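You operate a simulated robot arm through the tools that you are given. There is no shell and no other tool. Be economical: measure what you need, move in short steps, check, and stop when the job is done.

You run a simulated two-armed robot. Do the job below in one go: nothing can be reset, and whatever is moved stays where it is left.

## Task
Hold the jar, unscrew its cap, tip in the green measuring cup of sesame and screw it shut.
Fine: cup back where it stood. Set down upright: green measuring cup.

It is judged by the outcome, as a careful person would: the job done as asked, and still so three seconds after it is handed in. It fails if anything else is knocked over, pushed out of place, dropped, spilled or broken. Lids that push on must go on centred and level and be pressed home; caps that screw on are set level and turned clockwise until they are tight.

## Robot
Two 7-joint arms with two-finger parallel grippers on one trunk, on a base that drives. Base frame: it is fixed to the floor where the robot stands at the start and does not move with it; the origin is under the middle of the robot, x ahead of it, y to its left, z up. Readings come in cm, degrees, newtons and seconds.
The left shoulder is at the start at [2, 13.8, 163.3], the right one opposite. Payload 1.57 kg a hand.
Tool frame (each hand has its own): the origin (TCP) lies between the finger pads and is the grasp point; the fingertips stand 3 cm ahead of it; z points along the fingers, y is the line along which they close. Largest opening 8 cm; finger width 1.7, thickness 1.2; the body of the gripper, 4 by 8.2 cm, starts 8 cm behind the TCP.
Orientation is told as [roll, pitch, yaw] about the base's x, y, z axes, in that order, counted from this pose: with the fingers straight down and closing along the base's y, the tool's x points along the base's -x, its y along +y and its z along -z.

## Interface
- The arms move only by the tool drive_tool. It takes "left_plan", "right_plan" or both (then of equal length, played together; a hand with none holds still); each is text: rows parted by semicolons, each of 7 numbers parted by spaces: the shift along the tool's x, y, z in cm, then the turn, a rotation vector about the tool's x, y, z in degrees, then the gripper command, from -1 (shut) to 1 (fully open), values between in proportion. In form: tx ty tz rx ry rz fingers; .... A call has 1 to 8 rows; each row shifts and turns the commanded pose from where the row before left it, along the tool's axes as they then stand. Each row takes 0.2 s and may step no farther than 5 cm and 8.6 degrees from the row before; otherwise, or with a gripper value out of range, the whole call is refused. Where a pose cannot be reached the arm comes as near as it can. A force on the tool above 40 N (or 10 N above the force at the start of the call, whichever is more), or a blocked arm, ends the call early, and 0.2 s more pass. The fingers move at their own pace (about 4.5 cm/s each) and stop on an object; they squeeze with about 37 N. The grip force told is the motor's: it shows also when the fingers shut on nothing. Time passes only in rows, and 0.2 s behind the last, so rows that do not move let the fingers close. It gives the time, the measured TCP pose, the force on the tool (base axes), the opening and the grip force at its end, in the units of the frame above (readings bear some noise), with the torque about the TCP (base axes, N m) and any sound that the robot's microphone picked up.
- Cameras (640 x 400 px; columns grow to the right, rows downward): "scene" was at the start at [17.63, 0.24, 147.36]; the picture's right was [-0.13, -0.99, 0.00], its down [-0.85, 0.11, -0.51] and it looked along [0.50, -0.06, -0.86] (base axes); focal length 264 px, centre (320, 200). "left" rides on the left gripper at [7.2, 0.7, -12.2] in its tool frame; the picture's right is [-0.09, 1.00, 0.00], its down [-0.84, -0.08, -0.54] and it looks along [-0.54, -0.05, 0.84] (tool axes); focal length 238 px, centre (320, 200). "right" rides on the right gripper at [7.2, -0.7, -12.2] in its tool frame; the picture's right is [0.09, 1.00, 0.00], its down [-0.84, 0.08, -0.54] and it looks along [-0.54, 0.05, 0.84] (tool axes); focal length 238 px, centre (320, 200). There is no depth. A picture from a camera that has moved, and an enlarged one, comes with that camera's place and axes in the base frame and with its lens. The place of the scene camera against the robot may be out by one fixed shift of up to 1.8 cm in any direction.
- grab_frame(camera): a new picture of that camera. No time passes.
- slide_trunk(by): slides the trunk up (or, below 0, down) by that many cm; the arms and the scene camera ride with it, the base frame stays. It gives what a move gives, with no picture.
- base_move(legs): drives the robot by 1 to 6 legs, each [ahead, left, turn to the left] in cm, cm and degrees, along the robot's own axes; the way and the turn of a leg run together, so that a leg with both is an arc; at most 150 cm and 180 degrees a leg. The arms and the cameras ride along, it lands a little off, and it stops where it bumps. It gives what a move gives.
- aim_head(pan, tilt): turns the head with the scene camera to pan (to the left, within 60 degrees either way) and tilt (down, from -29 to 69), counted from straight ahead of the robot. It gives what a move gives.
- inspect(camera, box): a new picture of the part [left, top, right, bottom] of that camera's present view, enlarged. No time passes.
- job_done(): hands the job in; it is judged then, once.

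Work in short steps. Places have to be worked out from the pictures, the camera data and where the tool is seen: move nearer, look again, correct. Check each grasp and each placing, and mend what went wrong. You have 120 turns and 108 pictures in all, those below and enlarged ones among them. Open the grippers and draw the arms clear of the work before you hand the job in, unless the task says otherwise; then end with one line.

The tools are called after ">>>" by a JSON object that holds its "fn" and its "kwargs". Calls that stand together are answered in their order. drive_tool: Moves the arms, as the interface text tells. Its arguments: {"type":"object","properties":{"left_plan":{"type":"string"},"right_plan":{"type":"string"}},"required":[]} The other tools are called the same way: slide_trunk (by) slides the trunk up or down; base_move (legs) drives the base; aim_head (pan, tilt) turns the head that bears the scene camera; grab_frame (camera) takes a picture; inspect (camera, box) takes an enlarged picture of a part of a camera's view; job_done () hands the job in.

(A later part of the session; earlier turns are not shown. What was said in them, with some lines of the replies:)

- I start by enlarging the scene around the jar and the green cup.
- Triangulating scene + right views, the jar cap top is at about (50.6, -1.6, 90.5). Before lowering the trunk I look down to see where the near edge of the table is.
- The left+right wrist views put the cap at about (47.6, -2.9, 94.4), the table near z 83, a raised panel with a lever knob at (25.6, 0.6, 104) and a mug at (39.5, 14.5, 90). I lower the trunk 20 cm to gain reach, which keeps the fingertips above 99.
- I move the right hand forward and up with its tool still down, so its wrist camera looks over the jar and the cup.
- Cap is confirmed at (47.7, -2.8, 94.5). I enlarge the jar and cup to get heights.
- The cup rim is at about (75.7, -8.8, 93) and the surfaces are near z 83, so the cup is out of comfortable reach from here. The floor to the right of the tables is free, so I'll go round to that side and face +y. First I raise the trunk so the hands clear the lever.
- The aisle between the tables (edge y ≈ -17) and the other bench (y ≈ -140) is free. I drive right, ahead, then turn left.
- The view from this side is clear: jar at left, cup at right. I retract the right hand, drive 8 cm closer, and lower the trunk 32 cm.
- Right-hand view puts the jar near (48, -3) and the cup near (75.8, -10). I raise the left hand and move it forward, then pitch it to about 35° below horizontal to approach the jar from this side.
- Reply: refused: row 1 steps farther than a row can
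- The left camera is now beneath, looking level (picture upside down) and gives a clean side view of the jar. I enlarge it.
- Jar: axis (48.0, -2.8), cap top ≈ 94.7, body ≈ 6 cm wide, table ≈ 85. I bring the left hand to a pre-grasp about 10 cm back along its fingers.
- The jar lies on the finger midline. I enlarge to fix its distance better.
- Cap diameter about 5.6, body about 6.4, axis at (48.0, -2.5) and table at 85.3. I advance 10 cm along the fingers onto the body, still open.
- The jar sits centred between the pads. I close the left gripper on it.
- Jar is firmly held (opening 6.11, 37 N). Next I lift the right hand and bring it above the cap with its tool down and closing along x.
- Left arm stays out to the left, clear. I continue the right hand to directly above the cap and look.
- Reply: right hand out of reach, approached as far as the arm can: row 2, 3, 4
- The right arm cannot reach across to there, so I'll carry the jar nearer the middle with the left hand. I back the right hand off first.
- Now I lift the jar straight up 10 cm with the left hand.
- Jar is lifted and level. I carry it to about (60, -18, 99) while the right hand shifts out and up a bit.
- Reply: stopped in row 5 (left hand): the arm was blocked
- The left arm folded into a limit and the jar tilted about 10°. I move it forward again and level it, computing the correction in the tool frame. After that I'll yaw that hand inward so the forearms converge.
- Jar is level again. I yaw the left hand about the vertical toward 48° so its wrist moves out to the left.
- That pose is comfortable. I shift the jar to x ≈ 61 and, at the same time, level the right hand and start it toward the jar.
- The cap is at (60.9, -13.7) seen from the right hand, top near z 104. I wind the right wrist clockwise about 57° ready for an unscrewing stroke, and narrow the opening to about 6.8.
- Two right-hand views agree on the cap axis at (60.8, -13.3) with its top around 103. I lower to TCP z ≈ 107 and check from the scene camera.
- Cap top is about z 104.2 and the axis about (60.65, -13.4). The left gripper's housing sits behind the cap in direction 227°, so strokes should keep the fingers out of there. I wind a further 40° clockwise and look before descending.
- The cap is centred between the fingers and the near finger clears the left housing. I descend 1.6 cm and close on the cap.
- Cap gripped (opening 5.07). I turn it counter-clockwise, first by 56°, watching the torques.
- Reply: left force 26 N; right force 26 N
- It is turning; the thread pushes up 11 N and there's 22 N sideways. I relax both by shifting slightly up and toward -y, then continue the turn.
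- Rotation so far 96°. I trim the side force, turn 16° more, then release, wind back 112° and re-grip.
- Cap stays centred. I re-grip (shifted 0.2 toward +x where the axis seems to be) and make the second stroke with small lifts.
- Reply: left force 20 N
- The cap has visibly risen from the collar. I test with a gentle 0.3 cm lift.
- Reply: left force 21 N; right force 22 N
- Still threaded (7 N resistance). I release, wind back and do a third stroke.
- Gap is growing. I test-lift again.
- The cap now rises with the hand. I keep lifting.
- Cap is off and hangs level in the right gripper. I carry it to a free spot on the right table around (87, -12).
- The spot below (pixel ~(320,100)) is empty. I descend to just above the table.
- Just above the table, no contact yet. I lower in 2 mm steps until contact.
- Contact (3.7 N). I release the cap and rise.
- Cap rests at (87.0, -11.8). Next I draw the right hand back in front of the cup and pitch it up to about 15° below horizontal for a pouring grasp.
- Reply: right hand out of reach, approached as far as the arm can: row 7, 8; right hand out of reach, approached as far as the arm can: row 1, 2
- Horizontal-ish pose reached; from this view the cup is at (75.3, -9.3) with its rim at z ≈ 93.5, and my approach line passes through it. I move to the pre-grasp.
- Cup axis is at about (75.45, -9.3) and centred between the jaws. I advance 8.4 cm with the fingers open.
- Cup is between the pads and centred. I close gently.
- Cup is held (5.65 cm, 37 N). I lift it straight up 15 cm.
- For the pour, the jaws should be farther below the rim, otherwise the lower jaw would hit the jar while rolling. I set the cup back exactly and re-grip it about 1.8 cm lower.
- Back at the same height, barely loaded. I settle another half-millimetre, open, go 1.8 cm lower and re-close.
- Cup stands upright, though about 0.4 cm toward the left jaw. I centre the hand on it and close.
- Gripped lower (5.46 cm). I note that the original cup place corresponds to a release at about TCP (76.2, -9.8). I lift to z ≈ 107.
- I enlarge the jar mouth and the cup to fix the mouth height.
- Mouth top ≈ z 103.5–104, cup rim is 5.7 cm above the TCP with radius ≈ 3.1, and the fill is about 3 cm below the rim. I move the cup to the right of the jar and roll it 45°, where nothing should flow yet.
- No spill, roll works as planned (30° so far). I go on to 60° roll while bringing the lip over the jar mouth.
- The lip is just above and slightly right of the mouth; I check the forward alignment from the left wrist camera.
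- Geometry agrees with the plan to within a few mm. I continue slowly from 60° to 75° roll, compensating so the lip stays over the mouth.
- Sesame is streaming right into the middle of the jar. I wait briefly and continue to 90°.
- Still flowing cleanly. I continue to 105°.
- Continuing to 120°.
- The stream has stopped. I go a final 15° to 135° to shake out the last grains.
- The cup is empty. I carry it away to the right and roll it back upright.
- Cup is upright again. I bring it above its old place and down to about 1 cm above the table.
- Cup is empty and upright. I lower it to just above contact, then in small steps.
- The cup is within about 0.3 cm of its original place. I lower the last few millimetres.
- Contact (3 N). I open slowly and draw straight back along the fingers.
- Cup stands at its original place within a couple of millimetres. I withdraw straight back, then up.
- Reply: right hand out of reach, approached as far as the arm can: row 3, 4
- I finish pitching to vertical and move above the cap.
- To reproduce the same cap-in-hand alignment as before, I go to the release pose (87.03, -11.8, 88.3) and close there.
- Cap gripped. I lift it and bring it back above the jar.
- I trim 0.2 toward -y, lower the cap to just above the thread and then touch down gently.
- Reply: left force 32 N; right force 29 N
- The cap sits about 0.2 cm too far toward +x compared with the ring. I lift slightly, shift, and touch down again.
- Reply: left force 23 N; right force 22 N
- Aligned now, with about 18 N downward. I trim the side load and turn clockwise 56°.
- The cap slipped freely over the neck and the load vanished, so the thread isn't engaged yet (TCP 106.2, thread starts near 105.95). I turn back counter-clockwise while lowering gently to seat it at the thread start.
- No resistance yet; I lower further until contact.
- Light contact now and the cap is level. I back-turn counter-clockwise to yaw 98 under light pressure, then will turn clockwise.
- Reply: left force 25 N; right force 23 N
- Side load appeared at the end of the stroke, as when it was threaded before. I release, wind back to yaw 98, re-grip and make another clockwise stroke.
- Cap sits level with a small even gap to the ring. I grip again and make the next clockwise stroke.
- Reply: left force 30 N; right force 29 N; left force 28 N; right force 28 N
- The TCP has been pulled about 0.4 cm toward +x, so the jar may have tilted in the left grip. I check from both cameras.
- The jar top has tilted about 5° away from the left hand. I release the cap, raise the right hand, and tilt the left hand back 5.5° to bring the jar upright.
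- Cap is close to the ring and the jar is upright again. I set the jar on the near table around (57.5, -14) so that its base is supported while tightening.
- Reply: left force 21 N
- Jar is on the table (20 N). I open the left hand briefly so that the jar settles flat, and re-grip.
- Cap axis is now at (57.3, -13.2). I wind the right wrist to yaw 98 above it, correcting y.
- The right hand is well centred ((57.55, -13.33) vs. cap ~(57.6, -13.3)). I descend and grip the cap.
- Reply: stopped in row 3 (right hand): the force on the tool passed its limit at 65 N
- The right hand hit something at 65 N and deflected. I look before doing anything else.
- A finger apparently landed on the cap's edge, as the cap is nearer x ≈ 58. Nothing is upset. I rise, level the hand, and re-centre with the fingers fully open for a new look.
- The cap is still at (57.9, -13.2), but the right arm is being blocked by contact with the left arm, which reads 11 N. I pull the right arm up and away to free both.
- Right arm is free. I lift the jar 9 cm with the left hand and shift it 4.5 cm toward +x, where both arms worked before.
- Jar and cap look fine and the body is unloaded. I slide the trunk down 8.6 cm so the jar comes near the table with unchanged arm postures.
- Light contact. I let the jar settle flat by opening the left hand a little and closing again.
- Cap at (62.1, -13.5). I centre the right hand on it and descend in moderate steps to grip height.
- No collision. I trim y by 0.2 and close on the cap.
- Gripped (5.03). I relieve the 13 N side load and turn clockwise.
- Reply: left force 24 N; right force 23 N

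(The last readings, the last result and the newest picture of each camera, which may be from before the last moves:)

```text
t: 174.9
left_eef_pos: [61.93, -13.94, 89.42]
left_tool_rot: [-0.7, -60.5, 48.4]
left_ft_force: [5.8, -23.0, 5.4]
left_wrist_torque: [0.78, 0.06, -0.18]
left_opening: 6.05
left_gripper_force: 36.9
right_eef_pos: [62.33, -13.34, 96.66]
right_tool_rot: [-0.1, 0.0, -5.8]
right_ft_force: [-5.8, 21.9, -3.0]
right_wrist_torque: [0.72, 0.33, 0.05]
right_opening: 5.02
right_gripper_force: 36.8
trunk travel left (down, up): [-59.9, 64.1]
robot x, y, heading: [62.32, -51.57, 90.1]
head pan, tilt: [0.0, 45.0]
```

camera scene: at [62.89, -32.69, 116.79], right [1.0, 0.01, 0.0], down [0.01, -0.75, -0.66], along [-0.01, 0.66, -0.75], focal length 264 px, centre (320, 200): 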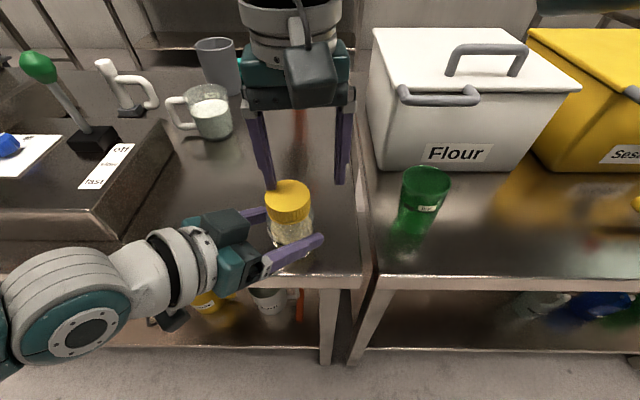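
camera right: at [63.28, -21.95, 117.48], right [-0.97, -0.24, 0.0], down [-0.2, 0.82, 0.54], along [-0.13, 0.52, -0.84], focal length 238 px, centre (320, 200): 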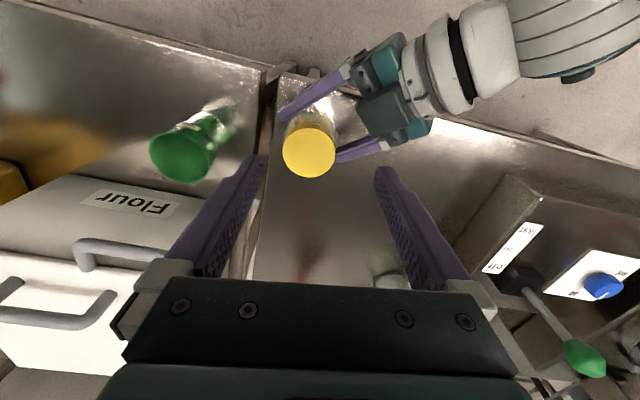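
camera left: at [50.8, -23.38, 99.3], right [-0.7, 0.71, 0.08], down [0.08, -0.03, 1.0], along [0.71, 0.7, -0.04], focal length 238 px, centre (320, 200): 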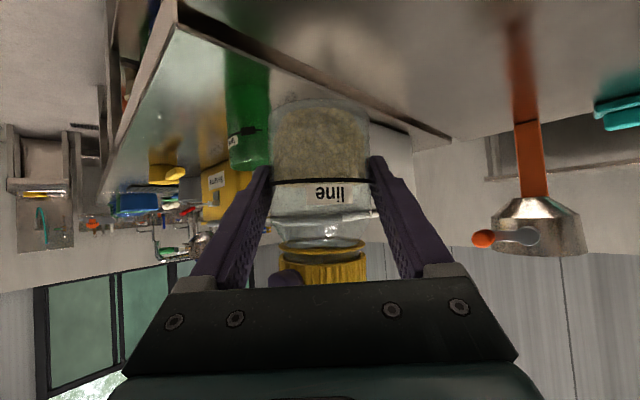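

Turning continues with little torque, so it isn't tight yet. I release, wind back and repeat the stroke.

>>> {"fn": "drive_tool", "kwargs": {"right_plan": "0 0.12 0 0 0 0 0.6;0 0 0 0 0 0 0.7;0 0 0 0 0 -8 0.7;0 0 0 0 0 -8 0.7;0 0 0 0 0 -8 0.7;0 0 0 0 0 -8 0.7;0 0 0 0 0 -8 0.7;0 0 0 0 0 -8 0.7"}}

>>> {"fn": "drive_tool", "kwargs": {"right_plan": "0 0 0 0 0 -8 0.7;0 0 0 0 0 -8 0.7;0 0 0 0 0 -8 0.7;0 0 0 0 0 -8 0.7;0 0 0 0 0 -8 0.7;0 0 0 0 0 -8 0.7;0 0 0 0 0 -8 0.7;0 0 0 0 0 0 0.7"}}

>>> {"fn": "drive_tool", "kwargs": {"right_plan": "0 0 0 0 0 0 0.3;0 0 0 0 0 0 -1;0 0 0 0 0 0 -1;0 0 0 0 0 0 -1"}}

```text
t: 176.7
left_eef_pos: [61.86, -13.79, 89.44]
left_tool_rot: [-0.2, -60.5, 48.1]
left_ft_force: [-0.3, 0.7, -0.3]
left_wrist_torque: [-0.03, 0.05, 0.0]
left_opening: 6.06
left_gripper_force: 37.3
right_eef_pos: [62.34, -13.23, 96.35]
right_tool_rot: [-0.3, 0.1, 42.5]
right_ft_force: [0.0, 0.1, -0.2]
right_wrist_torque: [0.01, 0.0, 0.0]
right_opening: 6.78
right_gripper_force: 0.0
trunk travel left (down, up): [-59.9, 64.1]
robot x, y, heading: [61.98, -51.67, 90.2]
head pan, tilt: [0.0, 45.0]
```

```text
t: 178.5
left_eef_pos: [61.83, -13.74, 89.44]
left_tool_rot: [-0.3, -60.5, 48.1]
left_ft_force: [-0.1, 1.1, -1.1]
left_wrist_torque: [-0.04, -0.02, 0.01]
left_opening: 6.01
left_gripper_force: 36.7
right_eef_pos: [62.27, -13.3, 96.4]
right_tool_rot: [0.0, 0.3, 98.5]
right_ft_force: [0.7, -0.1, 0.6]
right_wrist_torque: [-0.03, -0.02, 0.04]
right_opening: 6.8
right_gripper_force: 0.0
trunk travel left (down, up): [-59.9, 64.1]
robot x, y, heading: [61.89, -51.54, 90.1]
head pan, tilt: [0.0, 45.0]
```

```text
t: 179.5
left_eef_pos: [61.81, -13.77, 89.46]
left_tool_rot: [-0.4, -60.6, 48.1]
left_ft_force: [-6.3, -3.8, 1.0]
left_wrist_torque: [0.04, -0.26, 0.03]
left_opening: 6.05
left_gripper_force: 37.0
right_eef_pos: [62.39, -13.15, 96.36]
right_tool_rot: [-0.2, 0.2, 98.3]
right_ft_force: [6.1, 3.0, -1.1]
right_wrist_torque: [0.05, -0.14, 0.0]
right_opening: 5.09
right_gripper_force: 37.1
trunk travel left (down, up): [-59.9, 64.1]
robot x, y, heading: [61.82, -52.0, 90.2]
head pan, tilt: [0.0, 45.0]
```

Good centred grip. I turn clockwise again, watching the torque about the vertical.

>>> {"fn": "drive_tool", "kwargs": {"right_plan": "0 -0.06 0.01 0 0 8 -1;0 0 0.01 0 0 8 -1;0 0 0.01 0 0 8 -1;0 0 0.01 0 0 8 -1;0 0 0.01 0 0 8 -1;0 0 0.01 0 0 8 -1"}}

>>> {"fn": "drive_tool", "kwargs": {"right_plan": "0 0 0.01 0 0 8 -1;0 0 0.01 0 0 8 -1;0 0 0.01 0 0 8 -1;0 0 0.01 0 0 8 -1;0 0 0 0 0 8 -1;0 0 0 0 0 8 -1;0 0 0 0 0 8 -1"}}

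>>> {"fn": "inspect", "kwargs": {"camera": "scene", "box": [250, 120, 390, 260]}}

```text
t: 180.9
left_eef_pos: [61.88, -13.73, 89.46]
left_tool_rot: [-0.4, -60.5, 48.2]
left_ft_force: [3.0, -2.6, 0.5]
left_wrist_torque: [-0.02, 0.13, -1.32]
left_opening: 6.1
left_gripper_force: 37.0
right_eef_pos: [62.34, -13.43, 96.39]
right_tool_rot: [-0.2, 0.2, 50.4]
right_ft_force: [-1.7, 2.2, 0.6]
right_wrist_torque: [0.08, 0.07, 1.33]
right_opening: 5.07
right_gripper_force: 37.1
trunk travel left (down, up): [-59.9, 64.1]
robot x, y, heading: [61.59, -51.18, 90.1]
head pan, tilt: [0.0, 45.0]
```

```text
t: 182.5
left_eef_pos: [62.03, -14.01, 89.35]
left_tool_rot: [-0.7, -60.4, 47.9]
left_ft_force: [11.8, -31.7, 3.8]
left_wrist_torque: [0.79, 0.26, -1.43]
left_opening: 6.12
left_gripper_force: 36.8
right_eef_pos: [62.28, -12.88, 96.38]
right_tool_rot: [0.5, 0.3, -5.7]
right_ft_force: [-11.5, 28.5, 6.6]
right_wrist_torque: [0.84, 0.45, 1.27]
right_opening: 5.05
right_gripper_force: 36.7
trunk travel left (down, up): [-59.9, 64.1]
robot x, y, heading: [61.67, -51.55, 90.2]
head pan, tilt: [0.0, 45.0]
```

```text
2.86 times, centred on (320, 190) of scene
camera zoom: at [62.97, -32.42, 108.37], right [1.0, 0.0, 0.0], down [0.0, -0.71, -0.71], along [0.0, 0.71, -0.71], focal length 753 px, centre (320, 229)
```

zoom: 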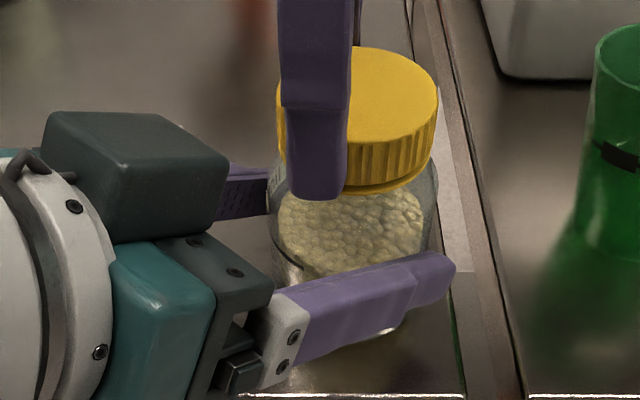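

Torque climbed to 1.3 N·m and held, and the cap is flush on the ring, so it's tight. I release the cap and draw the right hand up and away.

>>> {"fn": "drive_tool", "kwargs": {"right_plan": "0 0 0 0 0 0 0.6;0 0 0 0 0 0 0.8;0 0 0 0 0 0 0.8;0 0 -2 0 0 0 0.8;0 0 -4 0 0 0 1;0 0 -4 0 0 0 1;0 0 -4 0 0 0 1;0 0 0 0 0 0 1"}}

>>> {"fn": "drive_tool", "kwargs": {"right_plan": "-4 0 0 0 0 0 1;-4 -1.5 0 0 0 0 1;-4 -2.5 0 0 0 0 1;-4 -2.5 0 0 0 0 1;0 -4 0 0 0 0 1;0 0 0 0 0 0 1"}}

```text
t: 184.3
left_eef_pos: [61.8, -13.75, 89.29]
left_tool_rot: [-0.4, -60.5, 48.1]
left_ft_force: [0.0, -1.2, -1.8]
left_wrist_torque: [-0.05, 0.03, 0.01]
left_opening: 6.09
left_gripper_force: 37.3
right_eef_pos: [62.26, -13.03, 110.42]
right_tool_rot: [-0.6, -0.2, -5.8]
right_ft_force: [-0.2, 0.4, -0.2]
right_wrist_torque: [-0.02, 0.0, -0.02]
right_opening: 8.02
right_gripper_force: 0.1
trunk travel left (down, up): [-59.9, 64.1]
robot x, y, heading: [62.1, -51.57, 90.2]
head pan, tilt: [0.0, 45.0]
```

```text
t: 185.8
left_eef_pos: [61.78, -13.75, 89.35]
left_tool_rot: [-0.4, -60.4, 48.1]
left_ft_force: [0.1, 1.0, -2.4]
left_wrist_torque: [-0.01, 0.03, -0.01]
left_opening: 6.04
left_gripper_force: 36.8
right_eef_pos: [77.69, -27.66, 106.34]
right_tool_rot: [-10.3, -2.2, -6.3]
right_ft_force: [0.1, -0.2, 0.0]
right_wrist_torque: [0.0, 0.01, -0.02]
right_opening: 8.01
right_gripper_force: 0.1
trunk travel left (down, up): [-59.9, 64.1]
robot x, y, heading: [62.17, -51.19, 90.2]
head pan, tilt: [0.0, 45.0]
stopped in row 6 (right hand): the arm was blocked; the commanded pose is now the measured one
```

The right hand is clear off the table edge. The jar stands close to the edge, so I lift it 3 cm with the left hand and carry it further in toward its old place.

>>> {"fn": "drive_tool", "kwargs": {"left_plan": "-1.3 0 -0.74 0 0 0 -1;-1.3 0 -0.74 0 0 0 -1;0.24 4.27 -0.42 0 0 0 -1;0.24 4.27 -0.42 0 0 0 -1;0.24 4.27 -0.42 0 0 0 -1;0 0 0 0 0 0 -1"}}

>>> {"fn": "drive_tool", "kwargs": {"left_plan": "1.1 0 0.62 0 0 0 -1;0.9 0 0.51 0 0 0 -1;0.3 0 0.17 0 0 0 -1;0 0 0 0 0 0 -1"}}

```text
t: 187.2
left_eef_pos: [51.28, -6.07, 92.39]
left_tool_rot: [-0.2, -60.4, 48.0]
left_ft_force: [0.1, 0.6, -2.4]
left_wrist_torque: [-0.05, 0.01, -0.01]
left_opening: 6.07
left_gripper_force: 37.4
right_eef_pos: [77.75, -27.48, 106.23]
right_tool_rot: [-10.2, -2.2, -6.3]
right_ft_force: [-0.5, -0.6, -1.2]
right_wrist_torque: [0.0, 0.0, 0.0]
right_opening: 8.0
right_gripper_force: 0.0
trunk travel left (down, up): [-59.9, 64.1]
robot x, y, heading: [62.29, -51.3, 90.1]
head pan, tilt: [0.0, 45.0]
```

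```text
t: 188.2
left_eef_pos: [51.23, -6.23, 89.7]
left_tool_rot: [-0.4, -60.5, 48.0]
left_ft_force: [0.0, 0.6, -2.0]
left_wrist_torque: [-0.02, 0.02, 0.0]
left_opening: 6.07
left_gripper_force: 36.8
right_eef_pos: [77.71, -27.47, 106.35]
right_tool_rot: [-10.3, -2.2, -6.3]
right_ft_force: [0.0, -0.1, -0.3]
right_wrist_torque: [0.0, 0.0, 0.0]
right_opening: 7.98
right_gripper_force: 0.0
trunk travel left (down, up): [-59.9, 64.1]
robot x, y, heading: [61.68, -51.81, 90.2]
head pan, tilt: [0.0, 45.0]
```

Nearly down. I lower in tiny steps to contact.

>>> {"fn": "drive_tool", "kwargs": {"left_plan": "0.13 0 0.07 0 0 0 -1;0.13 0 0.07 0 0 0 -1;0.05 0 0.03 0 0 0 -1;0 0 0 0 0 0 -1"}}

```text
t: 189.2
left_eef_pos: [51.35, -6.36, 89.54]
left_tool_rot: [-0.4, -60.6, 48.1]
left_ft_force: [-0.7, 0.2, -2.3]
left_wrist_torque: [-0.04, 0.01, 0.02]
left_opening: 6.07
left_gripper_force: 36.8
right_eef_pos: [77.71, -27.54, 106.35]
right_tool_rot: [-10.3, -2.1, -6.4]
right_ft_force: [-0.5, 0.2, 0.5]
right_wrist_torque: [0.01, 0.02, 0.02]
right_opening: 7.99
right_gripper_force: 0.0
trunk travel left (down, up): [-59.9, 64.1]
robot x, y, heading: [61.75, -51.71, 90.0]
head pan, tilt: [0.0, 45.0]
```

>>> {"fn": "drive_tool", "kwargs": {"left_plan": "0.1 0 0.06 0 0 0 -1;0.1 0 0.06 0 0 0 -1;0.08 0 0.04 0 0 0 -1;0 0 0 0 0 0 -1"}}

```text
t: 190.2
left_eef_pos: [51.39, -6.03, 89.28]
left_tool_rot: [-0.2, -60.8, 48.0]
left_ft_force: [-1.2, -6.5, 19.9]
left_wrist_torque: [-0.51, 0.09, 0.0]
left_opening: 6.04
left_gripper_force: 37.1
right_eef_pos: [77.65, -27.48, 106.13]
right_tool_rot: [-10.2, -2.2, -6.2]
right_ft_force: [0.1, -0.2, -0.1]
right_wrist_torque: [0.01, -0.03, -0.01]
right_opening: 8.0
right_gripper_force: 0.2
trunk travel left (down, up): [-59.9, 64.1]
robot x, y, heading: [61.85, -51.49, 90.1]
head pan, tilt: [0.0, 45.0]
```

The jar is down (20 N). I ease off, open the left hand, and withdraw along the fingers.

>>> {"fn": "drive_tool", "kwargs": {"left_plan": "-0.1 0 -0.06 0 0 0 -1;0 0 0 0 0 0 0.65;0 0 0 0 0 0 0.8;0 0 0 0 0 0 1;0 0 -2 0 0 0 1;0 0 -3 0 0 0 1;0 0 -4 0 0 0 1;0 0 -4 0 0 0 1"}}

>>> {"fn": "grab_frame", "kwargs": {"camera": "scene"}}

```text
t: 192.0
left_eef_pos: [43.71, -14.85, 95.55]
left_tool_rot: [-0.5, -60.5, 48.1]
left_ft_force: [1.1, -0.2, -0.1]
left_wrist_torque: [-0.03, -0.01, -0.04]
left_opening: 7.99
left_gripper_force: 0.1
right_eef_pos: [77.61, -27.52, 106.26]
right_tool_rot: [-10.3, -2.2, -6.3]
right_ft_force: [1.4, -0.1, 0.4]
right_wrist_torque: [0.04, -0.03, -0.01]
right_opening: 8.02
right_gripper_force: 0.0
trunk travel left (down, up): [-59.9, 64.1]
robot x, y, heading: [62.0, -51.88, 90.0]
head pan, tilt: [0.0, 45.0]
```

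```text
1 pictures are left
camera scene: at [62.94, -32.45, 108.34], right [1.0, 0.0, 0.0], down [0.0, -0.71, -0.71], along [0.0, 0.71, -0.71], focal length 264 px, centre (320, 200)
```

scene: 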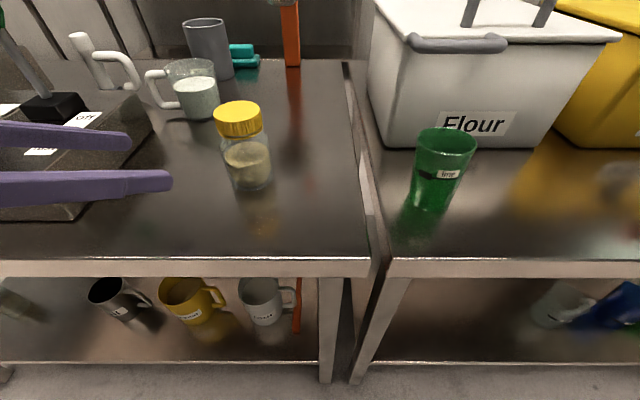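

Jar stands upright and capped with the sesame in it, and the cup is upright in its place. I lift the left hand a bit more and clear before handing in.

>>> {"fn": "drive_tool", "kwargs": {"left_plan": "-2.6 0 -1.5 0 0 0 1;-2.6 0 -1.5 0 0 0 1;0 0 0 0 0 0 1"}}

>>> {"fn": "grab_frame", "kwargs": {"camera": "scene"}}

```text
t: 192.8
left_eef_pos: [43.85, -14.53, 101.47]
left_tool_rot: [-0.2, -60.5, 47.9]
left_ft_force: [0.0, 0.6, 0.7]
left_wrist_torque: [0.02, -0.04, -0.04]
left_opening: 7.98
left_gripper_force: 0.1
right_eef_pos: [77.75, -27.53, 106.35]
right_tool_rot: [-10.4, -2.3, -6.3]
right_ft_force: [0.0, 0.5, 0.2]
right_wrist_torque: [0.02, 0.01, 0.01]
right_opening: 7.99
right_gripper_force: 0.0
trunk travel left (down, up): [-59.9, 64.1]
robot x, y, heading: [61.73, -51.53, 90.0]
head pan, tilt: [0.0, 45.0]
```

```text
0 pictures are left
camera scene: at [62.96, -32.44, 108.34], right [1.0, 0.0, 0.0], down [0.0, -0.71, -0.71], along [0.0, 0.71, -0.71], focal length 264 px, centre (320, 200)
```

scene: 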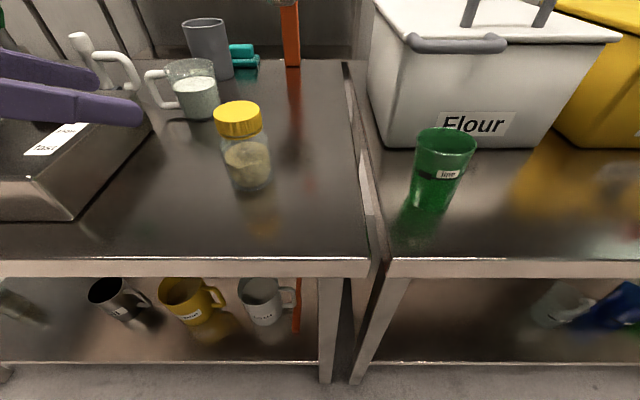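

Both grippers are open and clear of the work, the jar is shut, and the cup is upright in its place. I hand the job in.

>>> {"fn": "job_done", "kwargs": {}}

```text
The job is handed in.
```

The sesame is in the jar with its cap screwed tight, and the empty green cup is upright where it stood. The jar itself now stands about 5 cm from its original spot.
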